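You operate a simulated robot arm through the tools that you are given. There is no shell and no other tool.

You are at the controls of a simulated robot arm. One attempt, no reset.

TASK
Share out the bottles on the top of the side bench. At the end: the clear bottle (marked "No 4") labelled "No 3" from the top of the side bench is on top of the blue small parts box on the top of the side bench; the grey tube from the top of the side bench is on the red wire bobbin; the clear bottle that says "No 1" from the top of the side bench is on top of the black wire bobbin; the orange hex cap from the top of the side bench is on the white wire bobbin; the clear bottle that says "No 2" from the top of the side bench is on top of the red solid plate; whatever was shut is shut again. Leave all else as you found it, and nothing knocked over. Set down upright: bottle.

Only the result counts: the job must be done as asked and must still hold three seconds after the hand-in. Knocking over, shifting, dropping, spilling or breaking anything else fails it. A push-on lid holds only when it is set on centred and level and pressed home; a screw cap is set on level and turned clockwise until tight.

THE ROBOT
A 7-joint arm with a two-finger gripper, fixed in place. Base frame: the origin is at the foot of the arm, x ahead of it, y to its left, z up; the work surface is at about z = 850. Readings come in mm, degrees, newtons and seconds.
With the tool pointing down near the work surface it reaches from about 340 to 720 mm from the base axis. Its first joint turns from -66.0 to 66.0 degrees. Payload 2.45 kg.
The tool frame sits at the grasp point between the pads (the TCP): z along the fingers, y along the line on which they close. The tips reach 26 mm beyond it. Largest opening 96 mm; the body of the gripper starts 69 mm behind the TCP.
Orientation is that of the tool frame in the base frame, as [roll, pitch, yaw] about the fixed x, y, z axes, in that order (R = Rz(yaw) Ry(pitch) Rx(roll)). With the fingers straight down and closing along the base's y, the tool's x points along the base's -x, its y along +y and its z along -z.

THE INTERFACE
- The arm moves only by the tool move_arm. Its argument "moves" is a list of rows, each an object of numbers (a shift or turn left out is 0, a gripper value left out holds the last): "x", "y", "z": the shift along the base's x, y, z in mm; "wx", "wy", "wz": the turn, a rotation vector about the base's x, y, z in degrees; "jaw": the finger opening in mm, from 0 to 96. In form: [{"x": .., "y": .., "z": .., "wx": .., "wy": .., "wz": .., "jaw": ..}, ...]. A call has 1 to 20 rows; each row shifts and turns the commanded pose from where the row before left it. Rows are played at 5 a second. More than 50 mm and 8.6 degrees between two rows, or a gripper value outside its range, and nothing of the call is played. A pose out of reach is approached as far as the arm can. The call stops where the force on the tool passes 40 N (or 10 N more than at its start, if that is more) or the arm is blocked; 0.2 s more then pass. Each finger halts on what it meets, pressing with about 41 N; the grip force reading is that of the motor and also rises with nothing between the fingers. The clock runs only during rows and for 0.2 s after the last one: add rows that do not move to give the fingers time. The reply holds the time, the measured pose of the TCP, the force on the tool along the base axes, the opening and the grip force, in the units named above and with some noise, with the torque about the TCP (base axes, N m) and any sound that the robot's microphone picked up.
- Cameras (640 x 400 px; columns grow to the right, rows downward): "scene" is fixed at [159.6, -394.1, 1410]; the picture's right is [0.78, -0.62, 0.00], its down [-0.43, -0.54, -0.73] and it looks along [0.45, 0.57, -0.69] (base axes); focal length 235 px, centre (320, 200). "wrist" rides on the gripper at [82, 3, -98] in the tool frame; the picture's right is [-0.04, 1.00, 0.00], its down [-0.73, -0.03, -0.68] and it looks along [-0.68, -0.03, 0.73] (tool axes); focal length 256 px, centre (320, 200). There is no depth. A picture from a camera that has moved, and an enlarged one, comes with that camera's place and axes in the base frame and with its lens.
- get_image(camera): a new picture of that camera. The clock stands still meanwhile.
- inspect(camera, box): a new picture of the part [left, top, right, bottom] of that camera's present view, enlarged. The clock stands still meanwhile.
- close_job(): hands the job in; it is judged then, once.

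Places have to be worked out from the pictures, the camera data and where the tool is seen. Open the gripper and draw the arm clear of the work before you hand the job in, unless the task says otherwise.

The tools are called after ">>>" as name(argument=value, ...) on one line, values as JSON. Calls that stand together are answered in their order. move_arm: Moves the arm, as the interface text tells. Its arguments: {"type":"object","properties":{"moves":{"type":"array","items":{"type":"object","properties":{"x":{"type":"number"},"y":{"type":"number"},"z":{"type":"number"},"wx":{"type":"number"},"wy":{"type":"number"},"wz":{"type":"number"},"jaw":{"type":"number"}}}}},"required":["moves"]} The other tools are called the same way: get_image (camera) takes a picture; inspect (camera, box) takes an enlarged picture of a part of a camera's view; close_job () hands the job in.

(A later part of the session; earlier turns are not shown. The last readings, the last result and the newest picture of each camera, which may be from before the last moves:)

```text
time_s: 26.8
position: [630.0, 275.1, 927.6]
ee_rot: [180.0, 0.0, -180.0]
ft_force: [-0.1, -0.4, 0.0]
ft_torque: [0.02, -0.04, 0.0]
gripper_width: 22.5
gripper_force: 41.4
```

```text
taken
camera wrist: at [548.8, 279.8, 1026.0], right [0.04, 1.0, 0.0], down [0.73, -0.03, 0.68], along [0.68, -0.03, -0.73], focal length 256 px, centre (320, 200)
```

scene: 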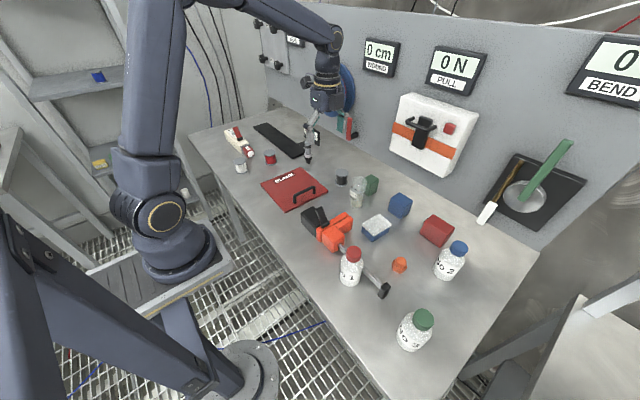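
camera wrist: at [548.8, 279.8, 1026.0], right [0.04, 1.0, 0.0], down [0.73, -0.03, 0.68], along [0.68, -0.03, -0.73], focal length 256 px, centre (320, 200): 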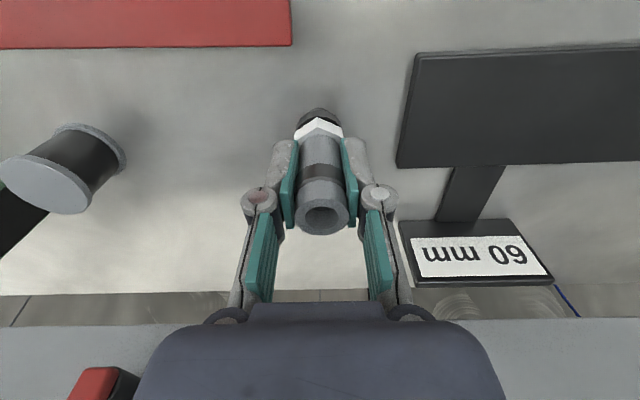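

Gripped at 22.5 mm with 41 N. I lift it and check that the whole piece comes along.

>>> move_arm(moves=[{"z": 10}, {"z": 20}, {"z": 25}, {"z": 20}, {}])

>>> get_image(camera="wrist")

>>> inspect(camera="scene", box=[260, 80, 380, 180])

```text
time_s: 28.0
position: [628.9, 275.3, 1003.0]
ee_rot: [-180.0, -0.1, 179.9]
ft_force: [0.8, -0.1, -1.0]
ft_torque: [-0.01, 0.0, -0.01]
gripper_width: 23.0
gripper_force: 40.7
```

```text
taken
camera wrist: at [548.9, 279.5, 1101.7], right [0.04, 1.0, 0.0], down [0.73, -0.03, 0.68], along [0.68, -0.03, -0.73], focal length 256 px, centre (320, 200)
```

wrist: 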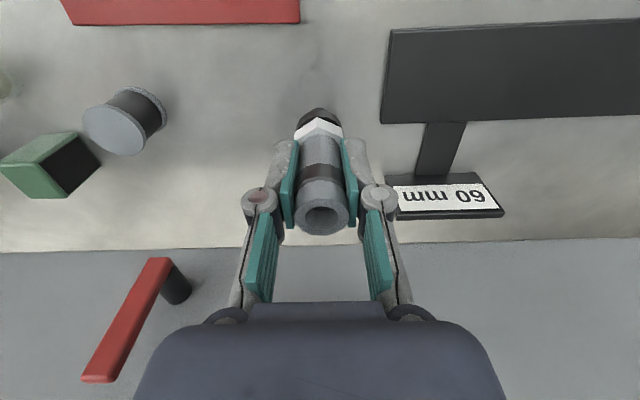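

```text
4.00 times, centred on (320, 130) of scene
camera zoom: at [159.6, -394.1, 1410.0], right [0.78, -0.62, 0.0], down [-0.43, -0.54, -0.73], along [0.45, 0.57, -0.69], focal length 942 px, centre (320, 480)
```

zoom: 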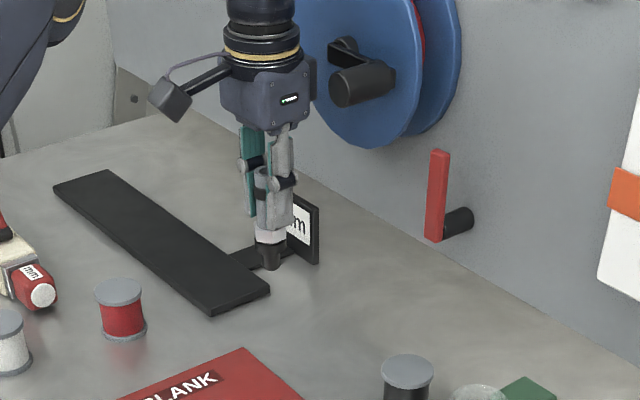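

The whole tube came up. I carry it over to the red bobbin at (510, 375) and check the alignment before lowering.

>>> move_arm(moves=[{"x": -24, "y": 20}, {"x": -24, "y": 20}, {"x": -24, "y": 20}, {"x": -24, "y": 20}, {"x": -23.5, "y": 19.6}, {}, {}])

>>> inspect(camera="wrist", box=[220, 50, 420, 240])

>>> inspect(camera="scene", box=[230, 110, 320, 180])

```text
time_s: 29.6
position: [508.7, 374.0, 1001.9]
ee_rot: [-180.0, 0.0, -179.9]
ft_force: [-0.4, -0.4, -0.2]
ft_torque: [0.04, 0.01, 0.03]
gripper_width: 22.6
gripper_force: 41.4
```

```text
2.11 times, centred on (320, 145) of wrist
camera zoom: at [427.8, 377.7, 1100.8], right [0.04, 1.0, 0.0], down [0.73, -0.03, 0.68], along [0.68, -0.03, -0.73], focal length 539 px, centre (320, 316)
```

zoom: 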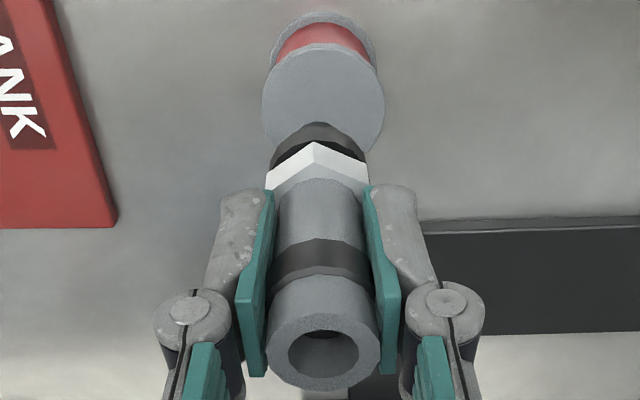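

```text
5.71 times, centred on (275, 145) of scene
camera zoom: at [159.6, -394.1, 1410.0], right [0.78, -0.62, 0.0], down [-0.43, -0.54, -0.73], along [0.45, 0.57, -0.69], focal length 1345 px, centre (577, 514)
```

zoom: 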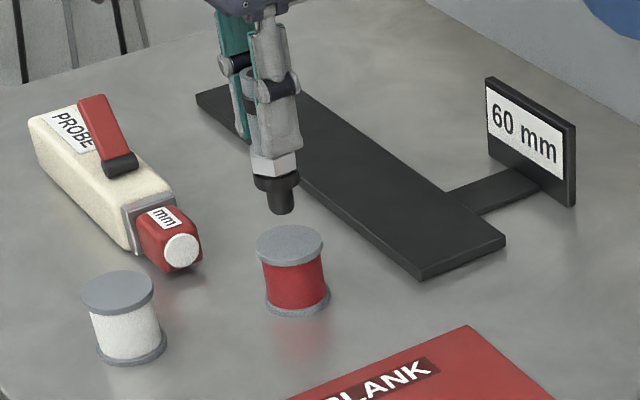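

Alignment looks good in both views. I lower most of the way and then feel for contact in small steps.

>>> move_arm(moves=[{"x": 0.5, "y": 0.5, "z": -8}, {"z": -8}, {"z": -6}, {}])

>>> move_arm(moves=[{"z": -1.5}, {"z": -1.5}, {}])

```text
time_s: 30.6
position: [509.3, 375.4, 980.4]
ee_rot: [180.0, -0.1, -180.0]
ft_force: [-0.8, 0.3, -1.5]
ft_torque: [0.01, -0.01, 0.01]
gripper_width: 22.7
gripper_force: 41.2
```

```text
time_s: 31.4
position: [510.4, 374.7, 977.0]
ee_rot: [180.0, 0.1, -180.0]
ft_force: [0.4, 0.4, -0.9]
ft_torque: [0.02, -0.01, 0.01]
gripper_width: 22.5
gripper_force: 41.2
```

>>> inspect(camera="scene", box=[245, 125, 300, 170])

>>> move_arm(moves=[{"z": -1}, {}])

```text
8.89 times, centred on (272, 148) of scene
camera zoom: at [159.6, -394.1, 1410.0], right [0.78, -0.62, 0.0], down [-0.43, -0.54, -0.73], along [0.45, 0.57, -0.69], focal length 2092 px, centre (742, 667)
```

zoom: 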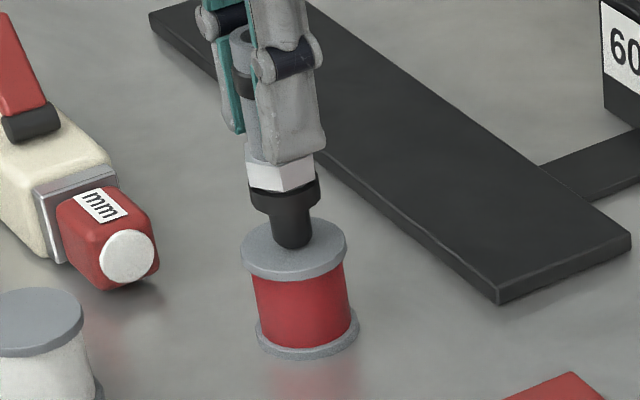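

```text
time_s: 32.0
position: [509.7, 374.5, 975.8]
ee_rot: [180.0, 0.0, -180.0]
ft_force: [0.3, -0.3, -0.4]
ft_torque: [0.02, 0.0, 0.01]
gripper_width: 22.3
gripper_force: 40.7
```

The stub is centred just above the bobbin top; I keep easing down in 1 mm steps while watching the force.

>>> move_arm(moves=[{"z": -0.7}, {}])

>>> move_arm(moves=[{"z": -0.7}, {}])

>>> move_arm(moves=[{"z": -0.7}, {}])

```text
time_s: 32.6
position: [510.3, 375.1, 974.9]
ee_rot: [180.0, 0.0, 179.9]
ft_force: [0.7, -0.3, 1.8]
ft_torque: [0.01, 0.02, 0.03]
gripper_width: 22.7
gripper_force: 40.3
```

```text
time_s: 33.2
position: [510.1, 375.4, 975.2]
ee_rot: [-180.0, 0.1, -180.0]
ft_force: [-1.5, -0.7, 4.7]
ft_torque: [-0.03, 0.1, 0.02]
gripper_width: 22.5
gripper_force: 41.0
```

```text
time_s: 33.8
position: [511.2, 375.0, 974.7]
ee_rot: [179.9, 0.1, 180.0]
ft_force: [-2.1, -0.4, 12.5]
ft_torque: [-0.11, 0.23, -0.02]
gripper_width: 22.7
gripper_force: 40.4
```

Contact felt at 12 N. I back off by about 1.2 mm to unload, then open the fingers gently.

>>> move_arm(moves=[{"z": 1.2}, {}])

>>> move_arm(moves=[{"jaw": 26}, {"jaw": 32}, {"jaw": 42}, {"jaw": 55}, {"jaw": 70}, {}, {}])

>>> inspect(camera="scene", box=[245, 115, 305, 175])

>>> get_image(camera="wrist")

```text
time_s: 34.4
position: [511.7, 373.7, 974.2]
ee_rot: [180.0, 0.1, 179.9]
ft_force: [0.0, 0.7, 5.3]
ft_torque: [0.07, 0.01, -0.04]
gripper_width: 22.8
gripper_force: 41.0
```

```text
time_s: 36.0
position: [510.4, 375.2, 976.6]
ee_rot: [-180.0, 0.1, -180.0]
ft_force: [-0.4, -0.5, -0.9]
ft_torque: [-0.02, -0.01, 0.0]
gripper_width: 70.0
gripper_force: 0.1
```

```text
6.67 times, centred on (275, 145) of scene
camera zoom: at [159.6, -394.1, 1410.0], right [0.78, -0.62, 0.0], down [-0.43, -0.54, -0.73], along [0.45, 0.57, -0.69], focal length 1569 px, centre (620, 567)
```

zoom: 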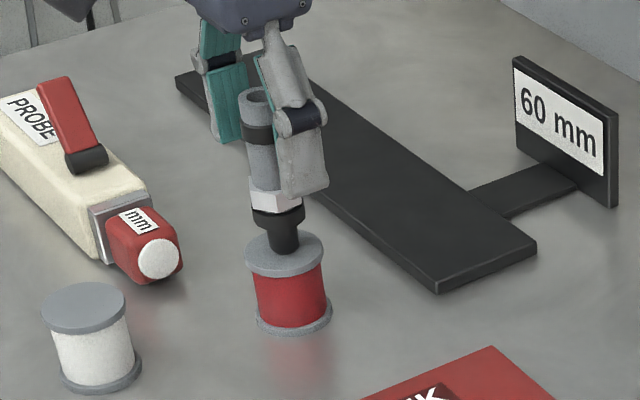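

```text
taken
camera wrist: at [430.1, 378.8, 1074.1], right [0.04, 1.0, 0.0], down [0.73, -0.03, 0.68], along [0.68, -0.03, -0.73], focal length 256 px, centre (320, 200)
```

wrist: 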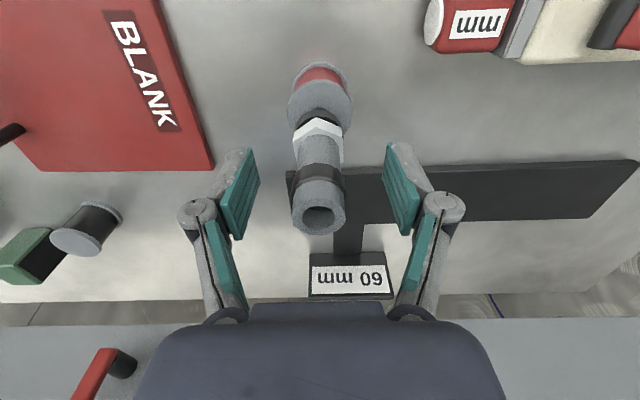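

The tube stands on the red bobbin and the fingers are clear. I rise straight up past it and travel to look at the orange hex cap near (525, -268).

>>> move_arm(moves=[{"z": 30}, {"z": 35}, {"z": 35}, {"y": -45, "jaw": 70}, {"y": -45}, {"y": -45}, {"y": -45}, {"y": -45}, {"y": -45}, {"y": -45}, {"y": -45}, {"y": -45}, {"y": -45}, {"y": -45}, {"y": -45}, {"y": -45}, {"y": -40, "z": -15}, {"y": -18, "z": -35}, {}])

>>> get_image(camera="wrist")

>>> inspect(camera="wrist", box=[260, 60, 400, 190])

```text
time_s: 40.0
position: [511.3, -267.2, 1024.3]
ee_rot: [179.9, 0.1, 180.0]
ft_force: [0.0, 0.2, -0.6]
ft_torque: [0.03, -0.02, 0.01]
gripper_width: 70.1
gripper_force: 0.0
```

```text
taken
camera wrist: at [429.5, -263.2, 1122.7], right [0.04, 1.0, 0.0], down [0.73, -0.03, 0.68], along [0.68, -0.03, -0.73], focal length 256 px, centre (320, 200)
```

wrist: 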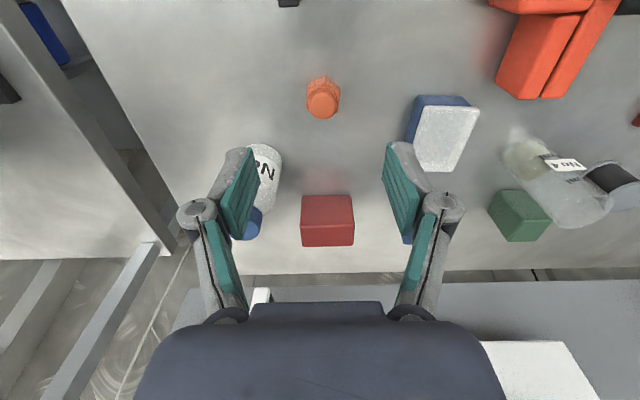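

```text
3.08 times, centred on (330, 125) of wrist
camera zoom: at [429.5, -263.2, 1122.7], right [0.04, 1.0, 0.0], down [0.73, -0.03, 0.68], along [0.68, -0.03, -0.73], focal length 788 px, centre (289, 431)
```

zoom: 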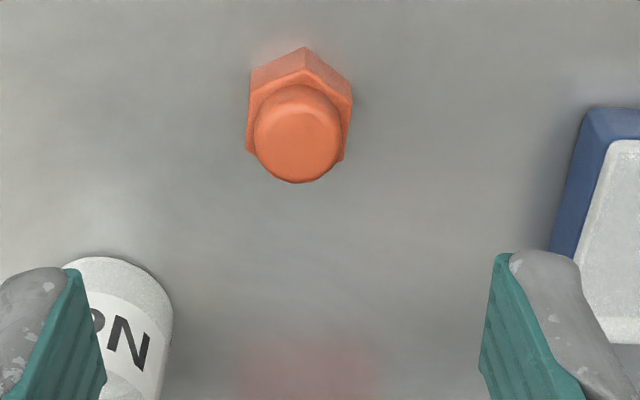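

The hex cap has flats facing ±y, which suits this hand orientation, and is near (531, -265). A more overhead view will pin its x.

>>> move_arm(moves=[{"x": 20, "z": -10}, {"x": 20, "z": -10}, {"x": 15, "z": -10}, {}])

>>> inspect(camera="wrist", box=[240, 0, 400, 100])

>>> get_image(camera="wrist")

```text
time_s: 41.0
position: [565.4, -266.8, 995.8]
ee_rot: [-180.0, 0.0, -180.0]
ft_force: [0.3, 0.2, -0.5]
ft_torque: [0.02, 0.02, 0.0]
gripper_width: 69.8
gripper_force: 0.0
```

```text
4.00 times, centred on (320, 50) of wrist
camera zoom: at [484.1, -262.8, 1094.3], right [0.04, 1.0, 0.0], down [0.73, -0.03, 0.68], along [0.68, -0.03, -0.73], focal length 1024 px, centre (320, 800)
```

zoom: 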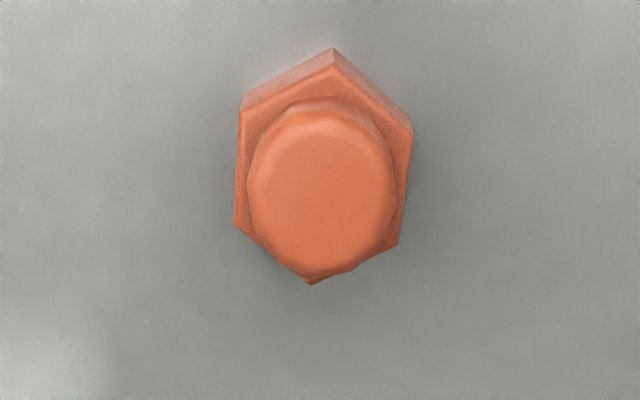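

```text
taken
camera wrist: at [484.1, -262.8, 1094.3], right [0.04, 1.0, 0.0], down [0.73, -0.03, 0.68], along [0.68, -0.03, -0.73], focal length 256 px, centre (320, 200)
```

wrist: 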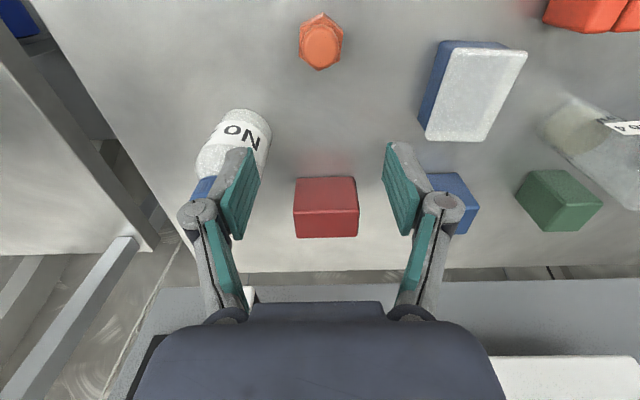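

Cap centre at about (531.5, -265.2), flats turned roughly 6° off. I turn the hand -6°, centre over it and lower until the tips are just above the bench.

>>> move_arm(moves=[{"x": -17, "y": 1.1, "wz": -3}, {"x": -17.1, "y": 1.1, "wz": -3}, {"z": -25}, {"z": -25}, {"z": -25}, {}])

>>> get_image(camera="wrist")

>>> inspect(camera="wrist", box=[220, 100, 420, 240])

```text
time_s: 42.4
position: [530.8, -265.1, 919.1]
ee_rot: [-179.9, 0.1, 174.1]
ft_force: [-0.5, -0.5, -0.4]
ft_torque: [0.03, -0.05, -0.01]
gripper_width: 69.9
gripper_force: 0.0
```

```text
taken
camera wrist: at [450.7, -252.5, 1017.8], right [0.15, 0.99, 0.0], down [0.73, -0.11, 0.68], along [0.67, -0.1, -0.73], focal length 256 px, centre (320, 200)
```

wrist: 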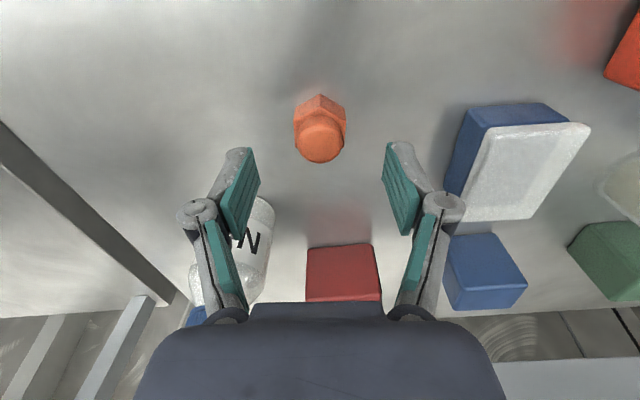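

```text
2.86 times, centred on (320, 170) of wrist
camera zoom: at [450.7, -252.5, 1017.8], right [0.15, 0.99, 0.0], down [0.73, -0.11, 0.68], along [0.67, -0.1, -0.73], focal length 731 px, centre (320, 286)
```

zoom: 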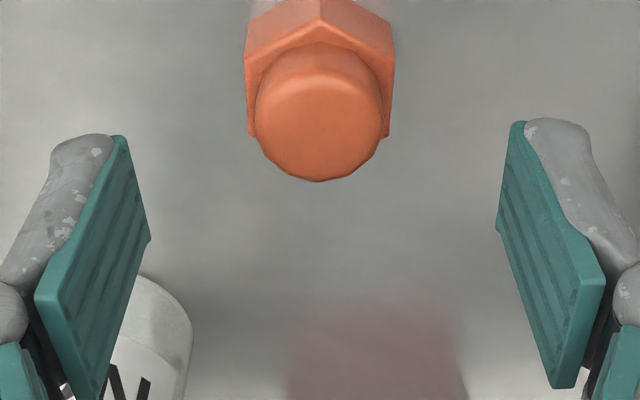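

The cap is symmetric and centred between the pads. I lower the last 35 mm and close on the hex flats.

>>> move_arm(moves=[{"z": -15}, {"z": -12}, {"z": -8}, {}])

>>> move_arm(moves=[{"jaw": 50}, {"jaw": 40}, {"jaw": 32}, {"jaw": 24}, {}, {}])

>>> get_image(camera="wrist")

```text
time_s: 43.4
position: [531.6, -266.4, 885.1]
ee_rot: [180.0, -0.1, 173.9]
ft_force: [0.3, 0.0, 1.0]
ft_torque: [-0.01, 0.0, 0.01]
gripper_width: 70.0
gripper_force: 0.1
```

```text
time_s: 44.8
position: [532.6, -267.7, 885.3]
ee_rot: [-180.0, -0.1, 174.0]
ft_force: [-0.7, 0.3, 1.7]
ft_torque: [-0.01, 0.03, 0.0]
gripper_width: 36.0
gripper_force: 41.0
```

```text
taken
camera wrist: at [451.0, -253.4, 984.3], right [0.14, 0.99, 0.0], down [0.73, -0.11, 0.68], along [0.67, -0.1, -0.73], focal length 256 px, centre (320, 200)
```

wrist: 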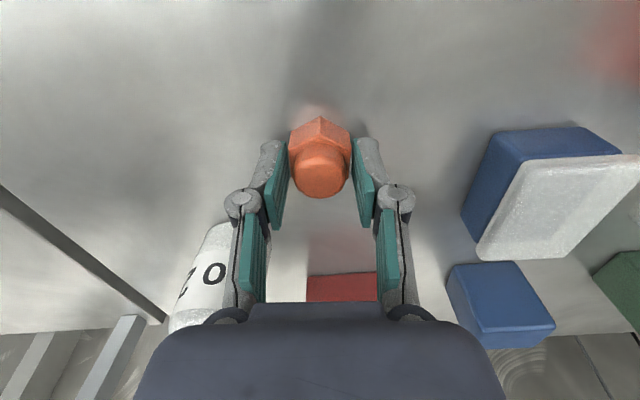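

The cap is held at 36 mm. I lift it clear and carry it to the white bobbin at about (390, 395.5).

>>> move_arm(moves=[{"z": 20}, {"z": 40}, {"z": 45}, {"z": 45}, {"x": -9.4, "y": 44.1}, {"x": -9.4, "y": 44.1}, {"x": -9.4, "y": 44.1}, {"x": -9.4, "y": 44.1}, {"x": -9.4, "y": 44.1}, {"x": -9.4, "y": 44.1}, {"x": -9.4, "y": 44.1}, {"x": -9.4, "y": 44.1}, {"x": -9.4, "y": 44.1}, {"x": -9.4, "y": 44.1}, {"x": -9.4, "y": 44.1}, {"x": -9.4, "y": 44.1}, {"x": -9.4, "y": 44.1}, {"x": -9.4, "y": 44.1}, {"x": -10, "y": 43.3}, {}])

>>> get_image(camera="wrist")

>>> get_image(camera="scene")

```text
time_s: 49.0
position: [388.5, 396.9, 1037.1]
ee_rot: [-179.9, 0.0, 173.9]
ft_force: [1.3, 0.0, -0.2]
ft_torque: [0.03, -0.01, 0.05]
gripper_width: 35.9
gripper_force: 40.4
```

```text
taken
camera wrist: at [307.3, 409.1, 1135.4], right [0.15, 0.99, 0.0], down [0.73, -0.11, 0.68], along [0.67, -0.1, -0.73], focal length 256 px, centre (320, 200)
```

wrist: 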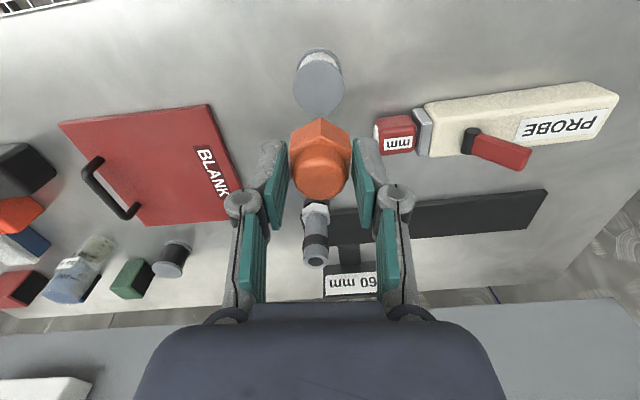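

```text
taken
```

scene: 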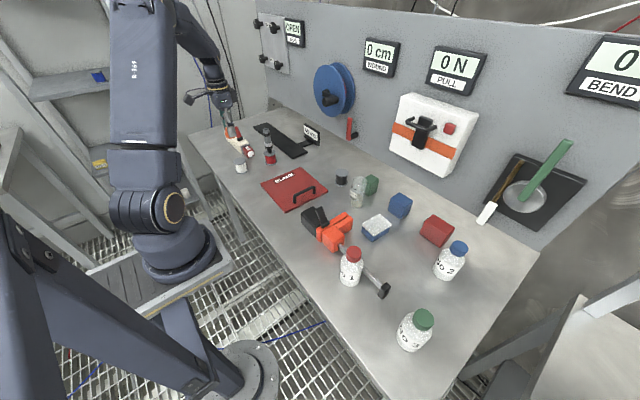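

I zoom to compare the bobbin top with the held cap before lowering.

>>> inspect(camera="wrist", box=[260, 30, 380, 130])

>>> inspect(camera="scene", box=[215, 130, 275, 180])

```text
4.00 times, centred on (320, 80) of wrist
camera zoom: at [307.3, 409.1, 1135.4], right [0.15, 0.99, 0.0], down [0.73, -0.11, 0.68], along [0.67, -0.1, -0.73], focal length 1024 px, centre (320, 680)
```

zoom: 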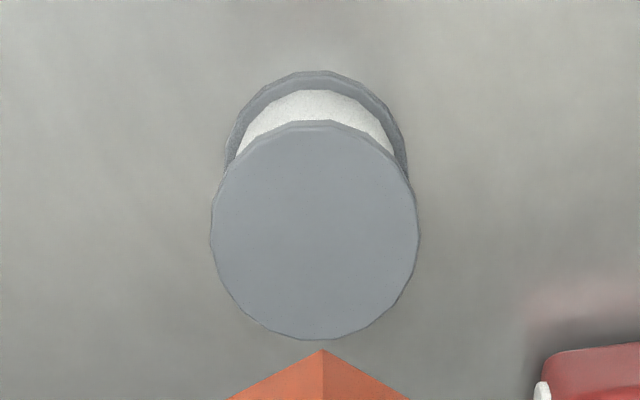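

```text
8.00 times, centred on (245, 155) of scene
camera zoom: at [159.6, -394.1, 1410.0], right [0.78, -0.62, 0.0], down [-0.43, -0.54, -0.73], along [0.45, 0.57, -0.69], focal length 1883 px, centre (920, 560)
```

zoom: 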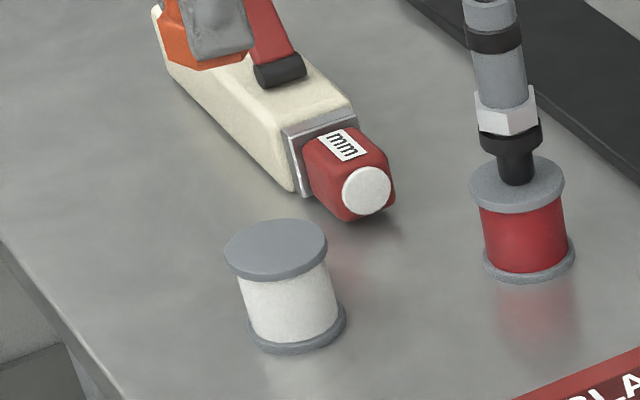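

The bobbin top's centre is about 2 mm further in x. I adjust and lower to a few mm above contact, then check.

>>> move_arm(moves=[{"x": 2, "y": -0.9, "z": -20}, {"z": -25}, {"z": -25}, {"z": -17}, {"z": -8}, {}])

>>> inspect(camera="scene", box=[215, 130, 275, 180])

>>> get_image(camera="wrist")

```text
time_s: 50.4
position: [390.1, 394.7, 940.4]
ee_rot: [-179.9, 0.0, 173.9]
ft_force: [0.6, -0.2, -0.3]
ft_torque: [-0.02, -0.02, -0.03]
gripper_width: 35.9
gripper_force: 41.2
```

```text
8.00 times, centred on (245, 155) of scene
camera zoom: at [159.6, -394.1, 1410.0], right [0.78, -0.62, 0.0], down [-0.43, -0.54, -0.73], along [0.45, 0.57, -0.69], focal length 1883 px, centre (920, 560)
```

zoom: 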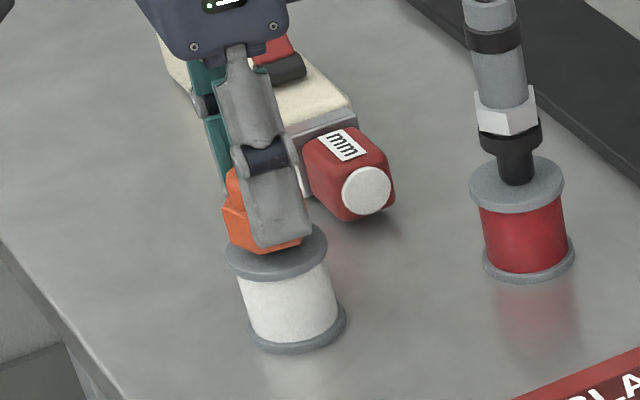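

```text
taken
camera wrist: at [310.2, 407.2, 1039.6], right [0.15, 0.99, 0.0], down [0.73, -0.11, 0.68], along [0.67, -0.1, -0.73], focal length 256 px, centre (320, 200)
```

wrist: 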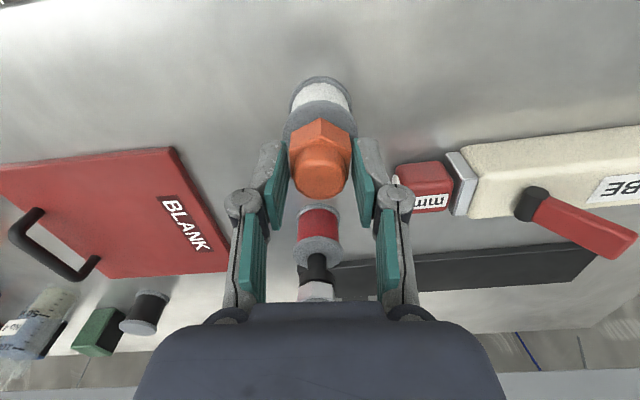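

>>> inspect(camera="scene", box=[234, 145, 264, 180])

>>> inspect(camera="wrist", box=[270, 60, 370, 210])

```text
11.43 times, centred on (249, 162) of scene
camera zoom: at [159.6, -394.1, 1410.0], right [0.78, -0.62, 0.0], down [-0.43, -0.54, -0.73], along [0.45, 0.57, -0.69], focal length 2690 px, centre (1131, 629)
```

zoom: 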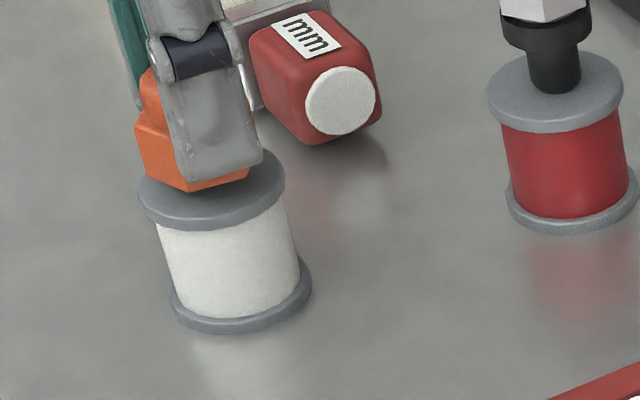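

```text
2.67 times, centred on (320, 135) of wrist
camera zoom: at [310.2, 407.2, 1039.6], right [0.15, 0.99, 0.0], down [0.73, -0.11, 0.68], along [0.67, -0.1, -0.73], focal length 683 px, centre (320, 373)
```

zoom: 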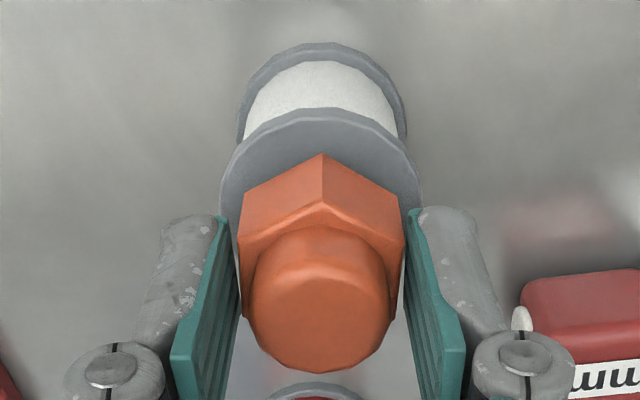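

The wrist view shows the cap centred on the bobbin top to within a millimetre or so. I ease down to contact.

>>> move_arm(moves=[{"z": -3}, {"z": -2}, {}])

>>> move_arm(moves=[{"z": -1}, {}])

>>> move_arm(moves=[{"z": -1}, {}])

```text
time_s: 51.2
position: [390.6, 394.8, 936.4]
ee_rot: [180.0, -0.1, 174.1]
ft_force: [-0.5, 0.5, -0.1]
ft_torque: [-0.03, -0.01, 0.0]
gripper_width: 36.0
gripper_force: 41.2
```

```text
time_s: 51.8
position: [391.4, 394.9, 935.6]
ee_rot: [-180.0, 0.1, 174.0]
ft_force: [-0.4, 0.2, -1.0]
ft_torque: [-0.01, 0.02, -0.01]
gripper_width: 35.9
gripper_force: 40.9
```

```text
time_s: 52.4
position: [392.4, 394.8, 935.0]
ee_rot: [-180.0, -0.1, 174.0]
ft_force: [0.3, 0.6, 0.0]
ft_torque: [-0.01, 0.0, 0.01]
gripper_width: 36.1
gripper_force: 41.1
```

>>> move_arm(moves=[{"z": -1}, {}])

>>> move_arm(moves=[{"z": -0.7}, {}])

>>> move_arm(moves=[{"z": -0.7}, {}])

```text
time_s: 53.0
position: [391.1, 394.9, 934.7]
ee_rot: [179.8, 0.0, 174.0]
ft_force: [-0.7, -0.7, 6.6]
ft_torque: [-0.01, -0.01, 0.0]
gripper_width: 35.9
gripper_force: 41.3
```

```text
time_s: 53.6
position: [392.1, 393.7, 933.0]
ee_rot: [179.8, 0.1, 174.0]
ft_force: [-2.8, -0.6, 18.7]
ft_torque: [-0.05, 0.04, 0.01]
gripper_width: 36.0
gripper_force: 40.7
```

```text
time_s: 54.2
position: [392.2, 393.9, 932.7]
ee_rot: [179.9, 0.0, 174.0]
ft_force: [-0.8, 0.6, 27.2]
ft_torque: [0.03, 0.21, 0.05]
gripper_width: 35.9
gripper_force: 41.0
```

Contact is firm (27 N). I unload by 1.6 mm and open, keeping the opening modest because of the probe nearby.

>>> move_arm(moves=[{"z": 1.6}, {}])

>>> move_arm(moves=[{"jaw": 39}, {"jaw": 44}, {"jaw": 52}, {"jaw": 58}, {}, {}])

>>> get_image(camera="wrist")

>>> inspect(camera="scene", box=[225, 135, 285, 180])

```text
time_s: 54.8
position: [391.5, 394.2, 933.7]
ee_rot: [180.0, -0.1, 173.9]
ft_force: [3.0, 2.2, 13.6]
ft_torque: [0.14, -0.21, 0.0]
gripper_width: 35.9
gripper_force: 40.7
```

```text
time_s: 56.2
position: [392.4, 395.0, 933.3]
ee_rot: [-180.0, 0.1, 174.0]
ft_force: [-0.5, 0.3, -0.1]
ft_torque: [0.0, 0.01, -0.01]
gripper_width: 57.8
gripper_force: 0.0
```

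```text
taken
camera wrist: at [311.3, 406.8, 1032.0], right [0.14, 0.99, 0.0], down [0.73, -0.11, 0.68], along [0.67, -0.1, -0.73], focal length 256 px, centre (320, 200)
```

wrist: 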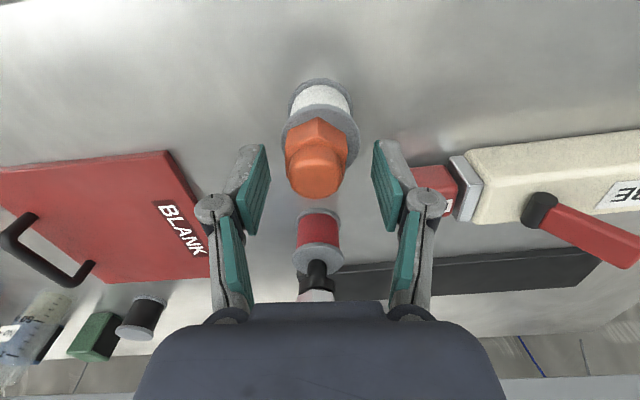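

```text
8.89 times, centred on (255, 158) of scene
camera zoom: at [159.6, -394.1, 1410.0], right [0.78, -0.62, 0.0], down [-0.43, -0.54, -0.73], along [0.45, 0.57, -0.69], focal length 2092 px, centre (898, 578)
```

zoom: 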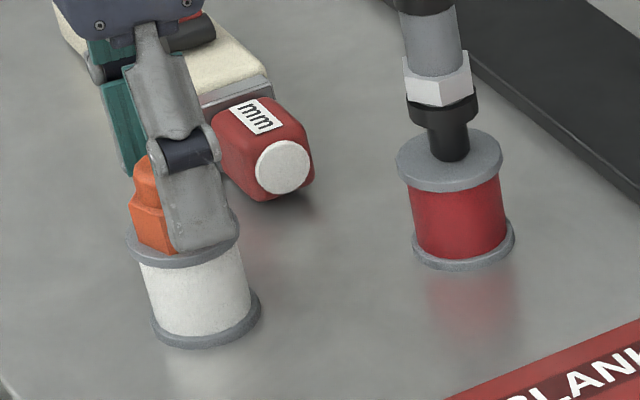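

The hex cap sits on the white bobbin. I rise straight up, restore yaw 180 and travel to look at bottle No 1, the clamp bar beside it, and check the cap from the scene camera.

>>> move_arm(moves=[{"z": 30}, {"z": 45}, {"z": 45}, {"x": 3, "y": -46, "wz": 3}, {"x": 3, "y": -46, "wz": 3}, {"x": 3, "y": -46}, {"x": 3, "y": -46}, {"x": 3, "y": -46}, {"x": 3, "y": -46}, {"x": 3, "y": -46}, {"x": 3, "y": -46}, {"x": 3, "y": -46}, {"x": 3, "y": -46}, {"x": 3, "y": -46}, {"x": 3, "y": -46}, {"x": 2, "y": -46, "jaw": 90}, {}])

>>> get_image(camera="wrist")

>>> get_image(camera="scene")

>>> inspect(camera="scene", box=[215, 130, 305, 190])

```text
time_s: 59.8
position: [428.1, -203.1, 1052.0]
ee_rot: [-180.0, 0.1, -180.0]
ft_force: [0.4, -1.2, -0.3]
ft_torque: [-0.01, 0.02, 0.01]
gripper_width: 89.9
gripper_force: 0.0
```

```text
taken
camera wrist: at [347.4, -197.9, 1151.6], right [0.04, 1.0, 0.0], down [0.73, -0.03, 0.68], along [0.68, -0.03, -0.73], focal length 256 px, centre (320, 200)
```

wrist: 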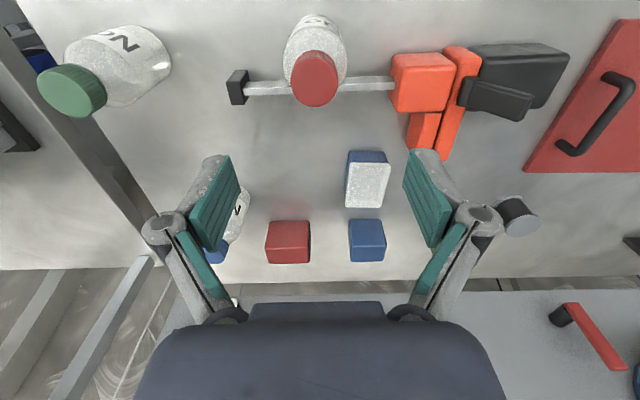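

```text
taken
```

scene: 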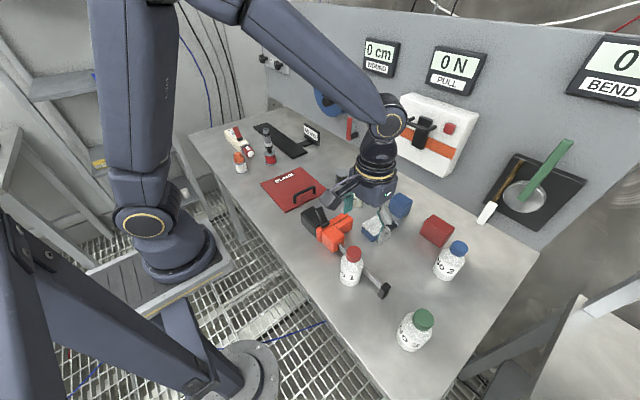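

```text
6.67 times, centred on (260, 160) of scene
camera zoom: at [159.6, -394.2, 1410.0], right [0.78, -0.62, 0.0], down [-0.43, -0.54, -0.73], along [0.45, 0.57, -0.69], focal length 1569 px, centre (720, 467)
```

zoom: 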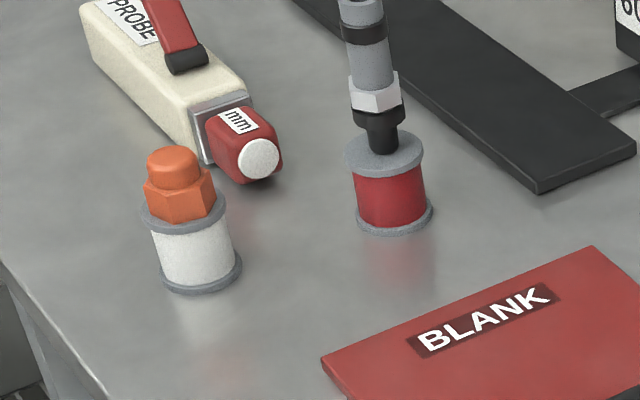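

Both small items are well placed. Bottle No 1 stands just in front of the clamp bar, near (407, -204); I zoom to refine it.

>>> inspect(camera="wrist", box=[220, 0, 420, 130])

>>> inspect(camera="scene", box=[325, 235, 400, 305])

```text
3.08 times, centred on (320, 65) of wrist
camera zoom: at [347.4, -197.9, 1151.6], right [0.04, 1.0, 0.0], down [0.73, -0.03, 0.68], along [0.68, -0.03, -0.73], focal length 788 px, centre (320, 615)
```

zoom: 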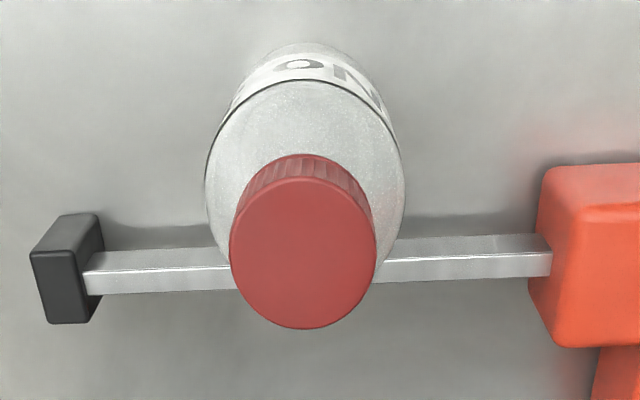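

```text
5.71 times, centred on (362, 270) of scene
camera zoom: at [159.6, -394.2, 1410.0], right [0.78, -0.62, 0.0], down [-0.43, -0.54, -0.73], along [0.45, 0.57, -0.69], focal length 1345 px, centre (77, -200)
```

zoom: 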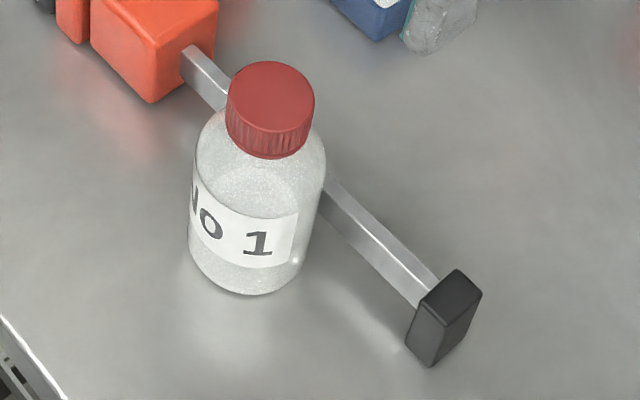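

Bottle No 1 is at about (410, -205.5). I centre over it with a 74 mm opening and descend partway for an alignment check.

>>> move_arm(moves=[{"x": -10, "y": -1.1, "jaw": 74}, {"x": -9.6, "y": -1, "jaw": 74}, {"z": -20}, {"z": -20}, {"z": -15}, {}])

>>> get_image(camera="wrist")

>>> inspect(camera="wrist", box=[200, 60, 440, 230])

```text
time_s: 61.2
position: [410.2, -205.8, 997.4]
ee_rot: [-180.0, 0.0, 180.0]
ft_force: [0.2, 0.3, -0.4]
ft_torque: [0.0, -0.01, -0.01]
gripper_width: 74.1
gripper_force: 0.0
```

```text
taken
camera wrist: at [328.2, -201.1, 1096.9], right [0.04, 1.0, 0.0], down [0.73, -0.03, 0.68], along [0.68, -0.03, -0.73], focal length 256 px, centre (320, 200)
```

wrist: 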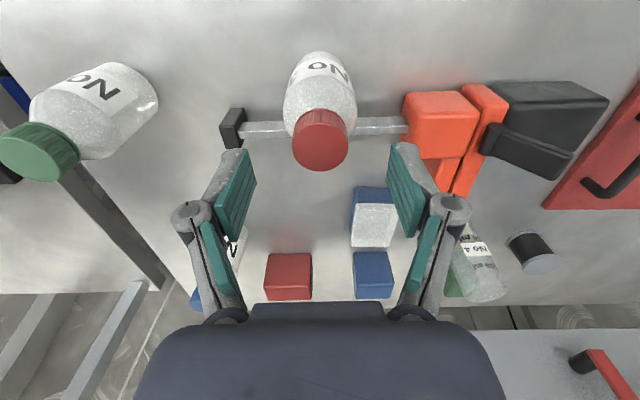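

```text
2.35 times, centred on (320, 145) of wrist
camera zoom: at [328.2, -201.1, 1096.9], right [0.04, 1.0, 0.0], down [0.73, -0.03, 0.68], along [0.68, -0.03, -0.73], focal length 602 px, centre (320, 329)
```

zoom: 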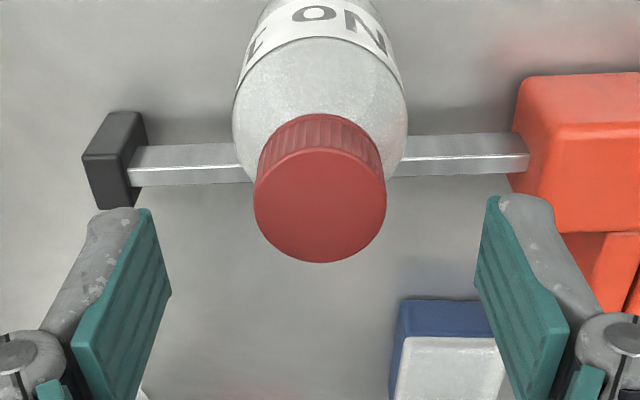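

Well centred. I descend to grip height (TCP about z 912).

>>> move_arm(moves=[{"z": -20}, {"z": -20}, {"z": -20}, {"z": -15}, {"z": -10}, {}])

>>> get_image(camera="wrist")

>>> inspect(camera="scene", box=[310, 215, 410, 305])

```text
time_s: 62.6
position: [409.7, -206.6, 911.4]
ee_rot: [-179.9, 0.0, -179.9]
ft_force: [-0.7, 0.2, 0.8]
ft_torque: [0.02, 0.0, -0.05]
gripper_width: 74.2
gripper_force: 0.0
```

```text
taken
camera wrist: at [328.3, -201.6, 1010.5], right [0.04, 1.0, 0.0], down [0.73, -0.03, 0.68], along [0.68, -0.03, -0.73], focal length 256 px, centre (320, 200)
```

wrist: 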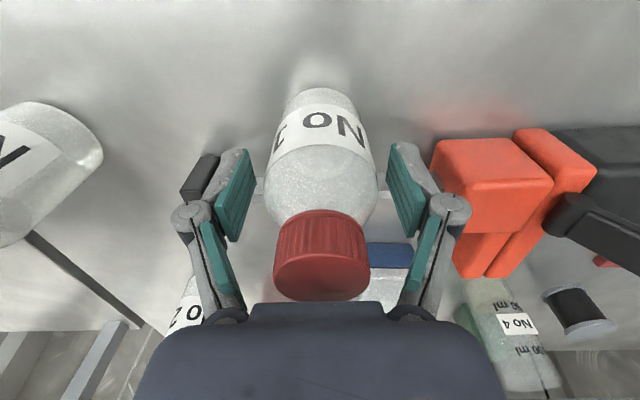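

```text
4.44 times, centred on (360, 260) of scene
camera zoom: at [159.6, -394.1, 1410.0], right [0.78, -0.62, 0.0], down [-0.43, -0.54, -0.73], along [0.45, 0.57, -0.69], focal length 1046 px, centre (142, -67)
```

zoom: 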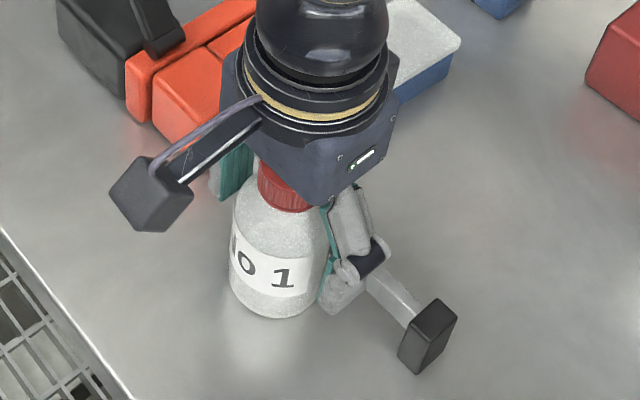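

The pads straddle the bottle body. I close on it.

>>> move_arm(moves=[{"jaw": 62}, {"jaw": 54}, {"jaw": 48}, {"jaw": 42}, {}, {}])

>>> get_image(camera="wrist")

```text
time_s: 64.0
position: [409.3, -205.1, 912.7]
ee_rot: [-180.0, 0.0, 179.9]
ft_force: [-0.1, 2.1, 5.3]
ft_torque: [0.09, 0.08, -0.01]
gripper_width: 52.5
gripper_force: 40.8
```

```text
taken
camera wrist: at [328.2, -201.5, 1010.9], right [0.04, 1.0, 0.0], down [0.73, -0.03, 0.68], along [0.68, -0.03, -0.73], focal length 256 px, centre (320, 200)
```

wrist: 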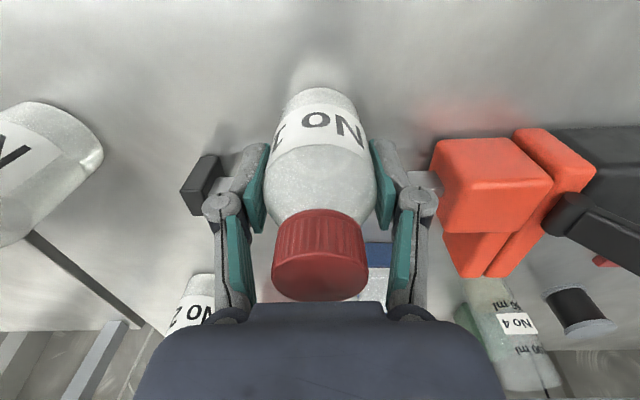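

Held at 52.5 mm. I lift 100 mm, carry the bottle around over the plate side, and stop beside the black bobbin so the camera can see it past the bottle.

>>> move_arm(moves=[{"z": 5}, {"z": 20}, {"z": 40}, {"z": 35}, {"y": 42}, {"y": 42}, {"y": 42}, {"y": 42}, {"y": 42}, {"y": 42}, {"y": 42}, {"y": 42}, {"y": 39.5}, {"x": 40}, {"x": 40}, {"x": 40}, {"x": 40}, {"x": 40}, {}])

>>> get_image(camera="wrist")

>>> get_image(camera="scene")

```text
time_s: 67.8
position: [591.7, 166.8, 1009.4]
ee_rot: [-179.7, -1.8, -179.9]
ft_force: [-41.6, -13.4, 4.6]
ft_torque: [1.78, -5.06, -0.15]
gripper_width: 52.8
gripper_force: 40.6
stopped in row 19: the force on the tool passed its limit at 96 N (the readings are from after the stop); the commanded pose is now the measured one
```

```text
taken
camera wrist: at [514.3, 172.3, 1111.0], right [0.04, 1.0, -0.01], down [0.76, -0.02, 0.66], along [0.65, -0.03, -0.76], focal length 256 px, centre (320, 200)
```

wrist: 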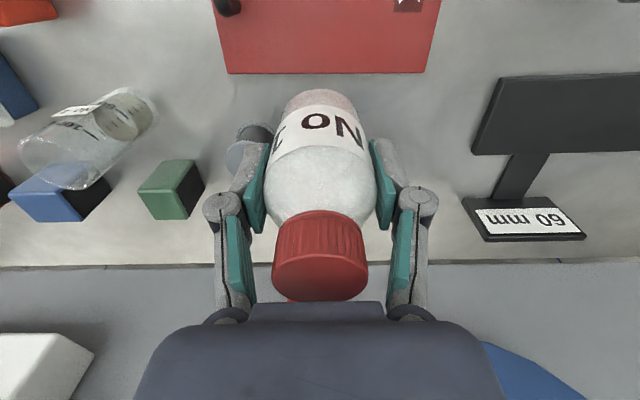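

```text
taken
```

scene: 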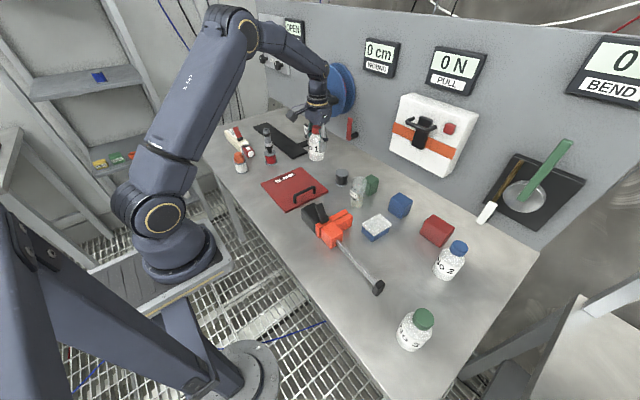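

The arm stopped on an unexpected contact pushing back in -x. Probably the hand met the red lever or blue reel on the wall. I look closely before moving.

>>> inspect(camera="scene", box=[280, 60, 380, 170])

>>> inspect(camera="wrist", box=[230, 230, 420, 330])

```text
3.64 times, centred on (330, 115) of scene
camera zoom: at [158.1, -394.6, 1410.1], right [0.78, -0.62, 0.0], down [-0.43, -0.54, -0.73], along [0.45, 0.57, -0.69], focal length 856 px, centre (284, 509)
```

zoom: 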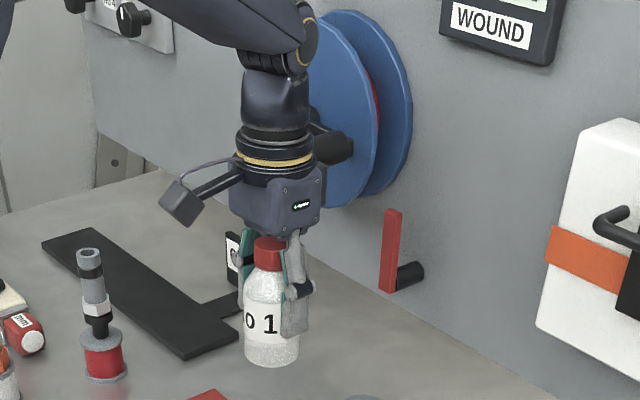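

```text
3.37 times, centred on (325, 280) of wrist
camera zoom: at [514.3, 172.3, 1111.0], right [0.04, 1.0, -0.01], down [0.76, -0.02, 0.66], along [0.65, -0.03, -0.76], focal length 862 px, centre (303, -70)
```

zoom: 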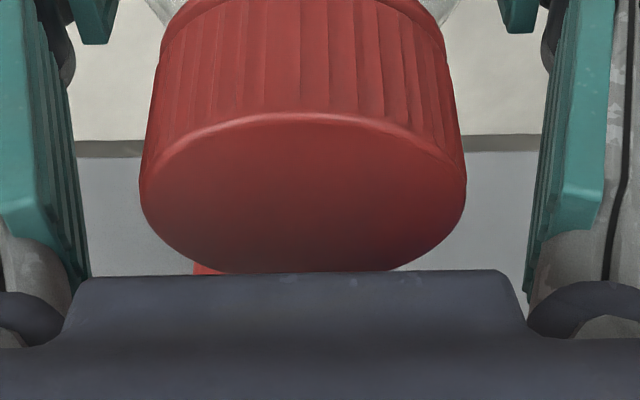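

The wrist met the black crank knob of the blue reel on the wall. I back straight away in -x, level the hand again and compare the reel and its display with before.

>>> move_arm(moves=[{"x": -10, "wy": -1}, {"x": -20, "wy": -0.8}, {"x": -30}, {"x": -30}, {}])

>>> inspect(camera="scene", box=[290, 30, 410, 160])

>>> get_image(camera="scene")

>>> get_image(camera="wrist")

```text
time_s: 69.0
position: [505.9, 168.7, 1010.3]
ee_rot: [-179.8, 0.6, -179.9]
ft_force: [0.7, 0.6, -2.2]
ft_torque: [0.0, 0.03, 0.01]
gripper_width: 52.3
gripper_force: 40.9
```

```text
3.08 times, centred on (350, 95) of scene
camera zoom: at [159.6, -394.1, 1410.0], right [0.78, -0.62, 0.0], down [-0.43, -0.54, -0.73], along [0.45, 0.57, -0.69], focal length 724 px, centre (228, 523)
```

zoom: 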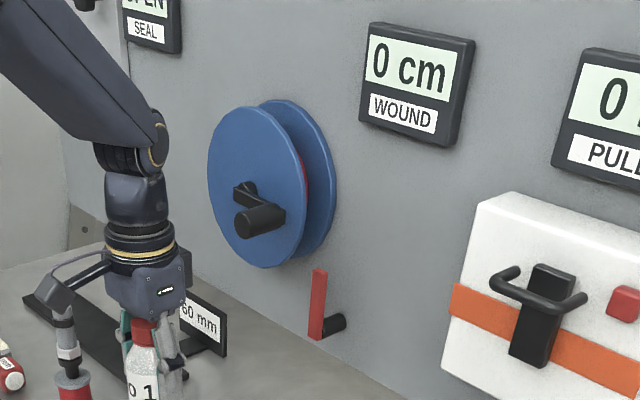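

```text
taken
```

scene: 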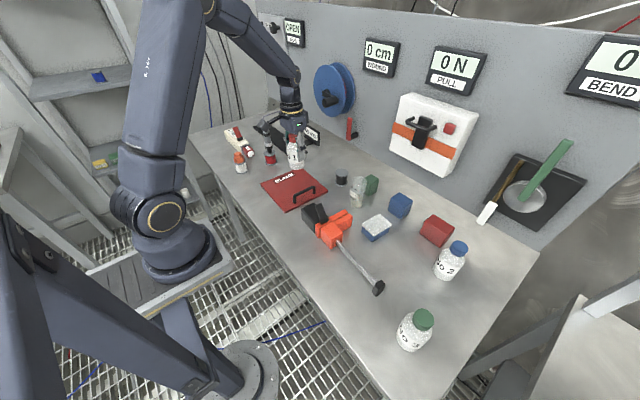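

```text
taken
camera wrist: at [424.7, 172.9, 1108.8], right [0.04, 1.0, 0.0], down [0.73, -0.02, 0.69], along [0.68, -0.03, -0.73], focal length 256 px, centre (320, 200)
```

wrist: 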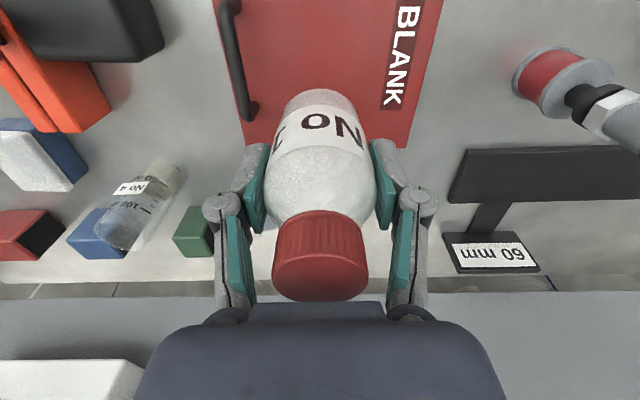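

The reel, its crank and the "0 cm" display look unchanged, and the bottle is still held the same way. The black bobbin is at about (649.5, 97) from two earlier views; I shift to y 97, away from the crank, before going forward.

>>> move_arm(moves=[{"y": -24, "wy": 0.5}, {"y": -24}, {"y": -23.7}, {"x": 30}, {"x": 30}, {}, {}])

>>> get_image(camera="scene")

>>> get_image(camera="wrist")

```text
time_s: 70.6
position: [566.7, 96.9, 1007.0]
ee_rot: [-179.7, 0.0, -179.9]
ft_force: [0.0, -0.1, -2.0]
ft_torque: [0.02, -0.01, -0.01]
gripper_width: 52.5
gripper_force: 41.1
```

```text
taken
```

scene: 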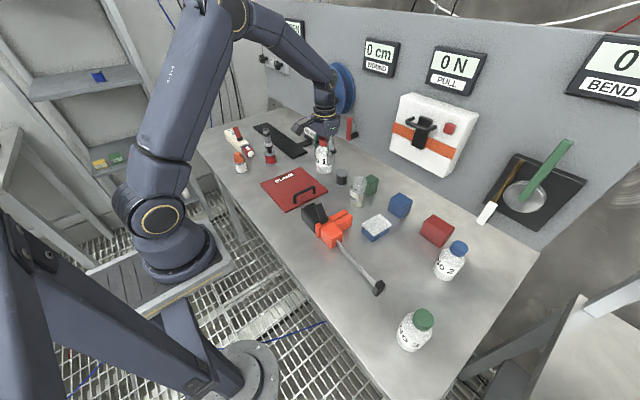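

```text
taken
camera wrist: at [485.9, 101.3, 1107.2], right [0.04, 1.0, 0.0], down [0.73, -0.02, 0.68], along [0.68, -0.03, -0.73], focal length 256 px, centre (320, 200)
```

wrist: 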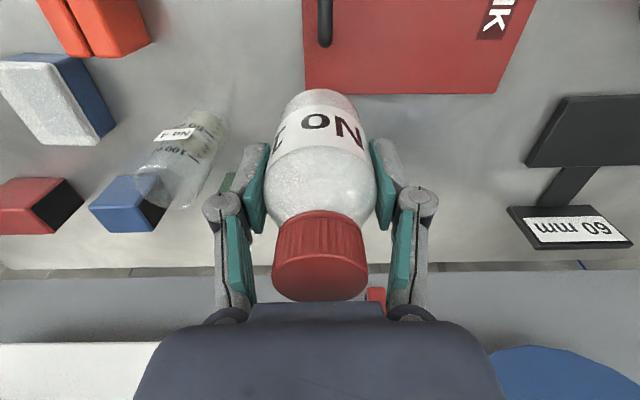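

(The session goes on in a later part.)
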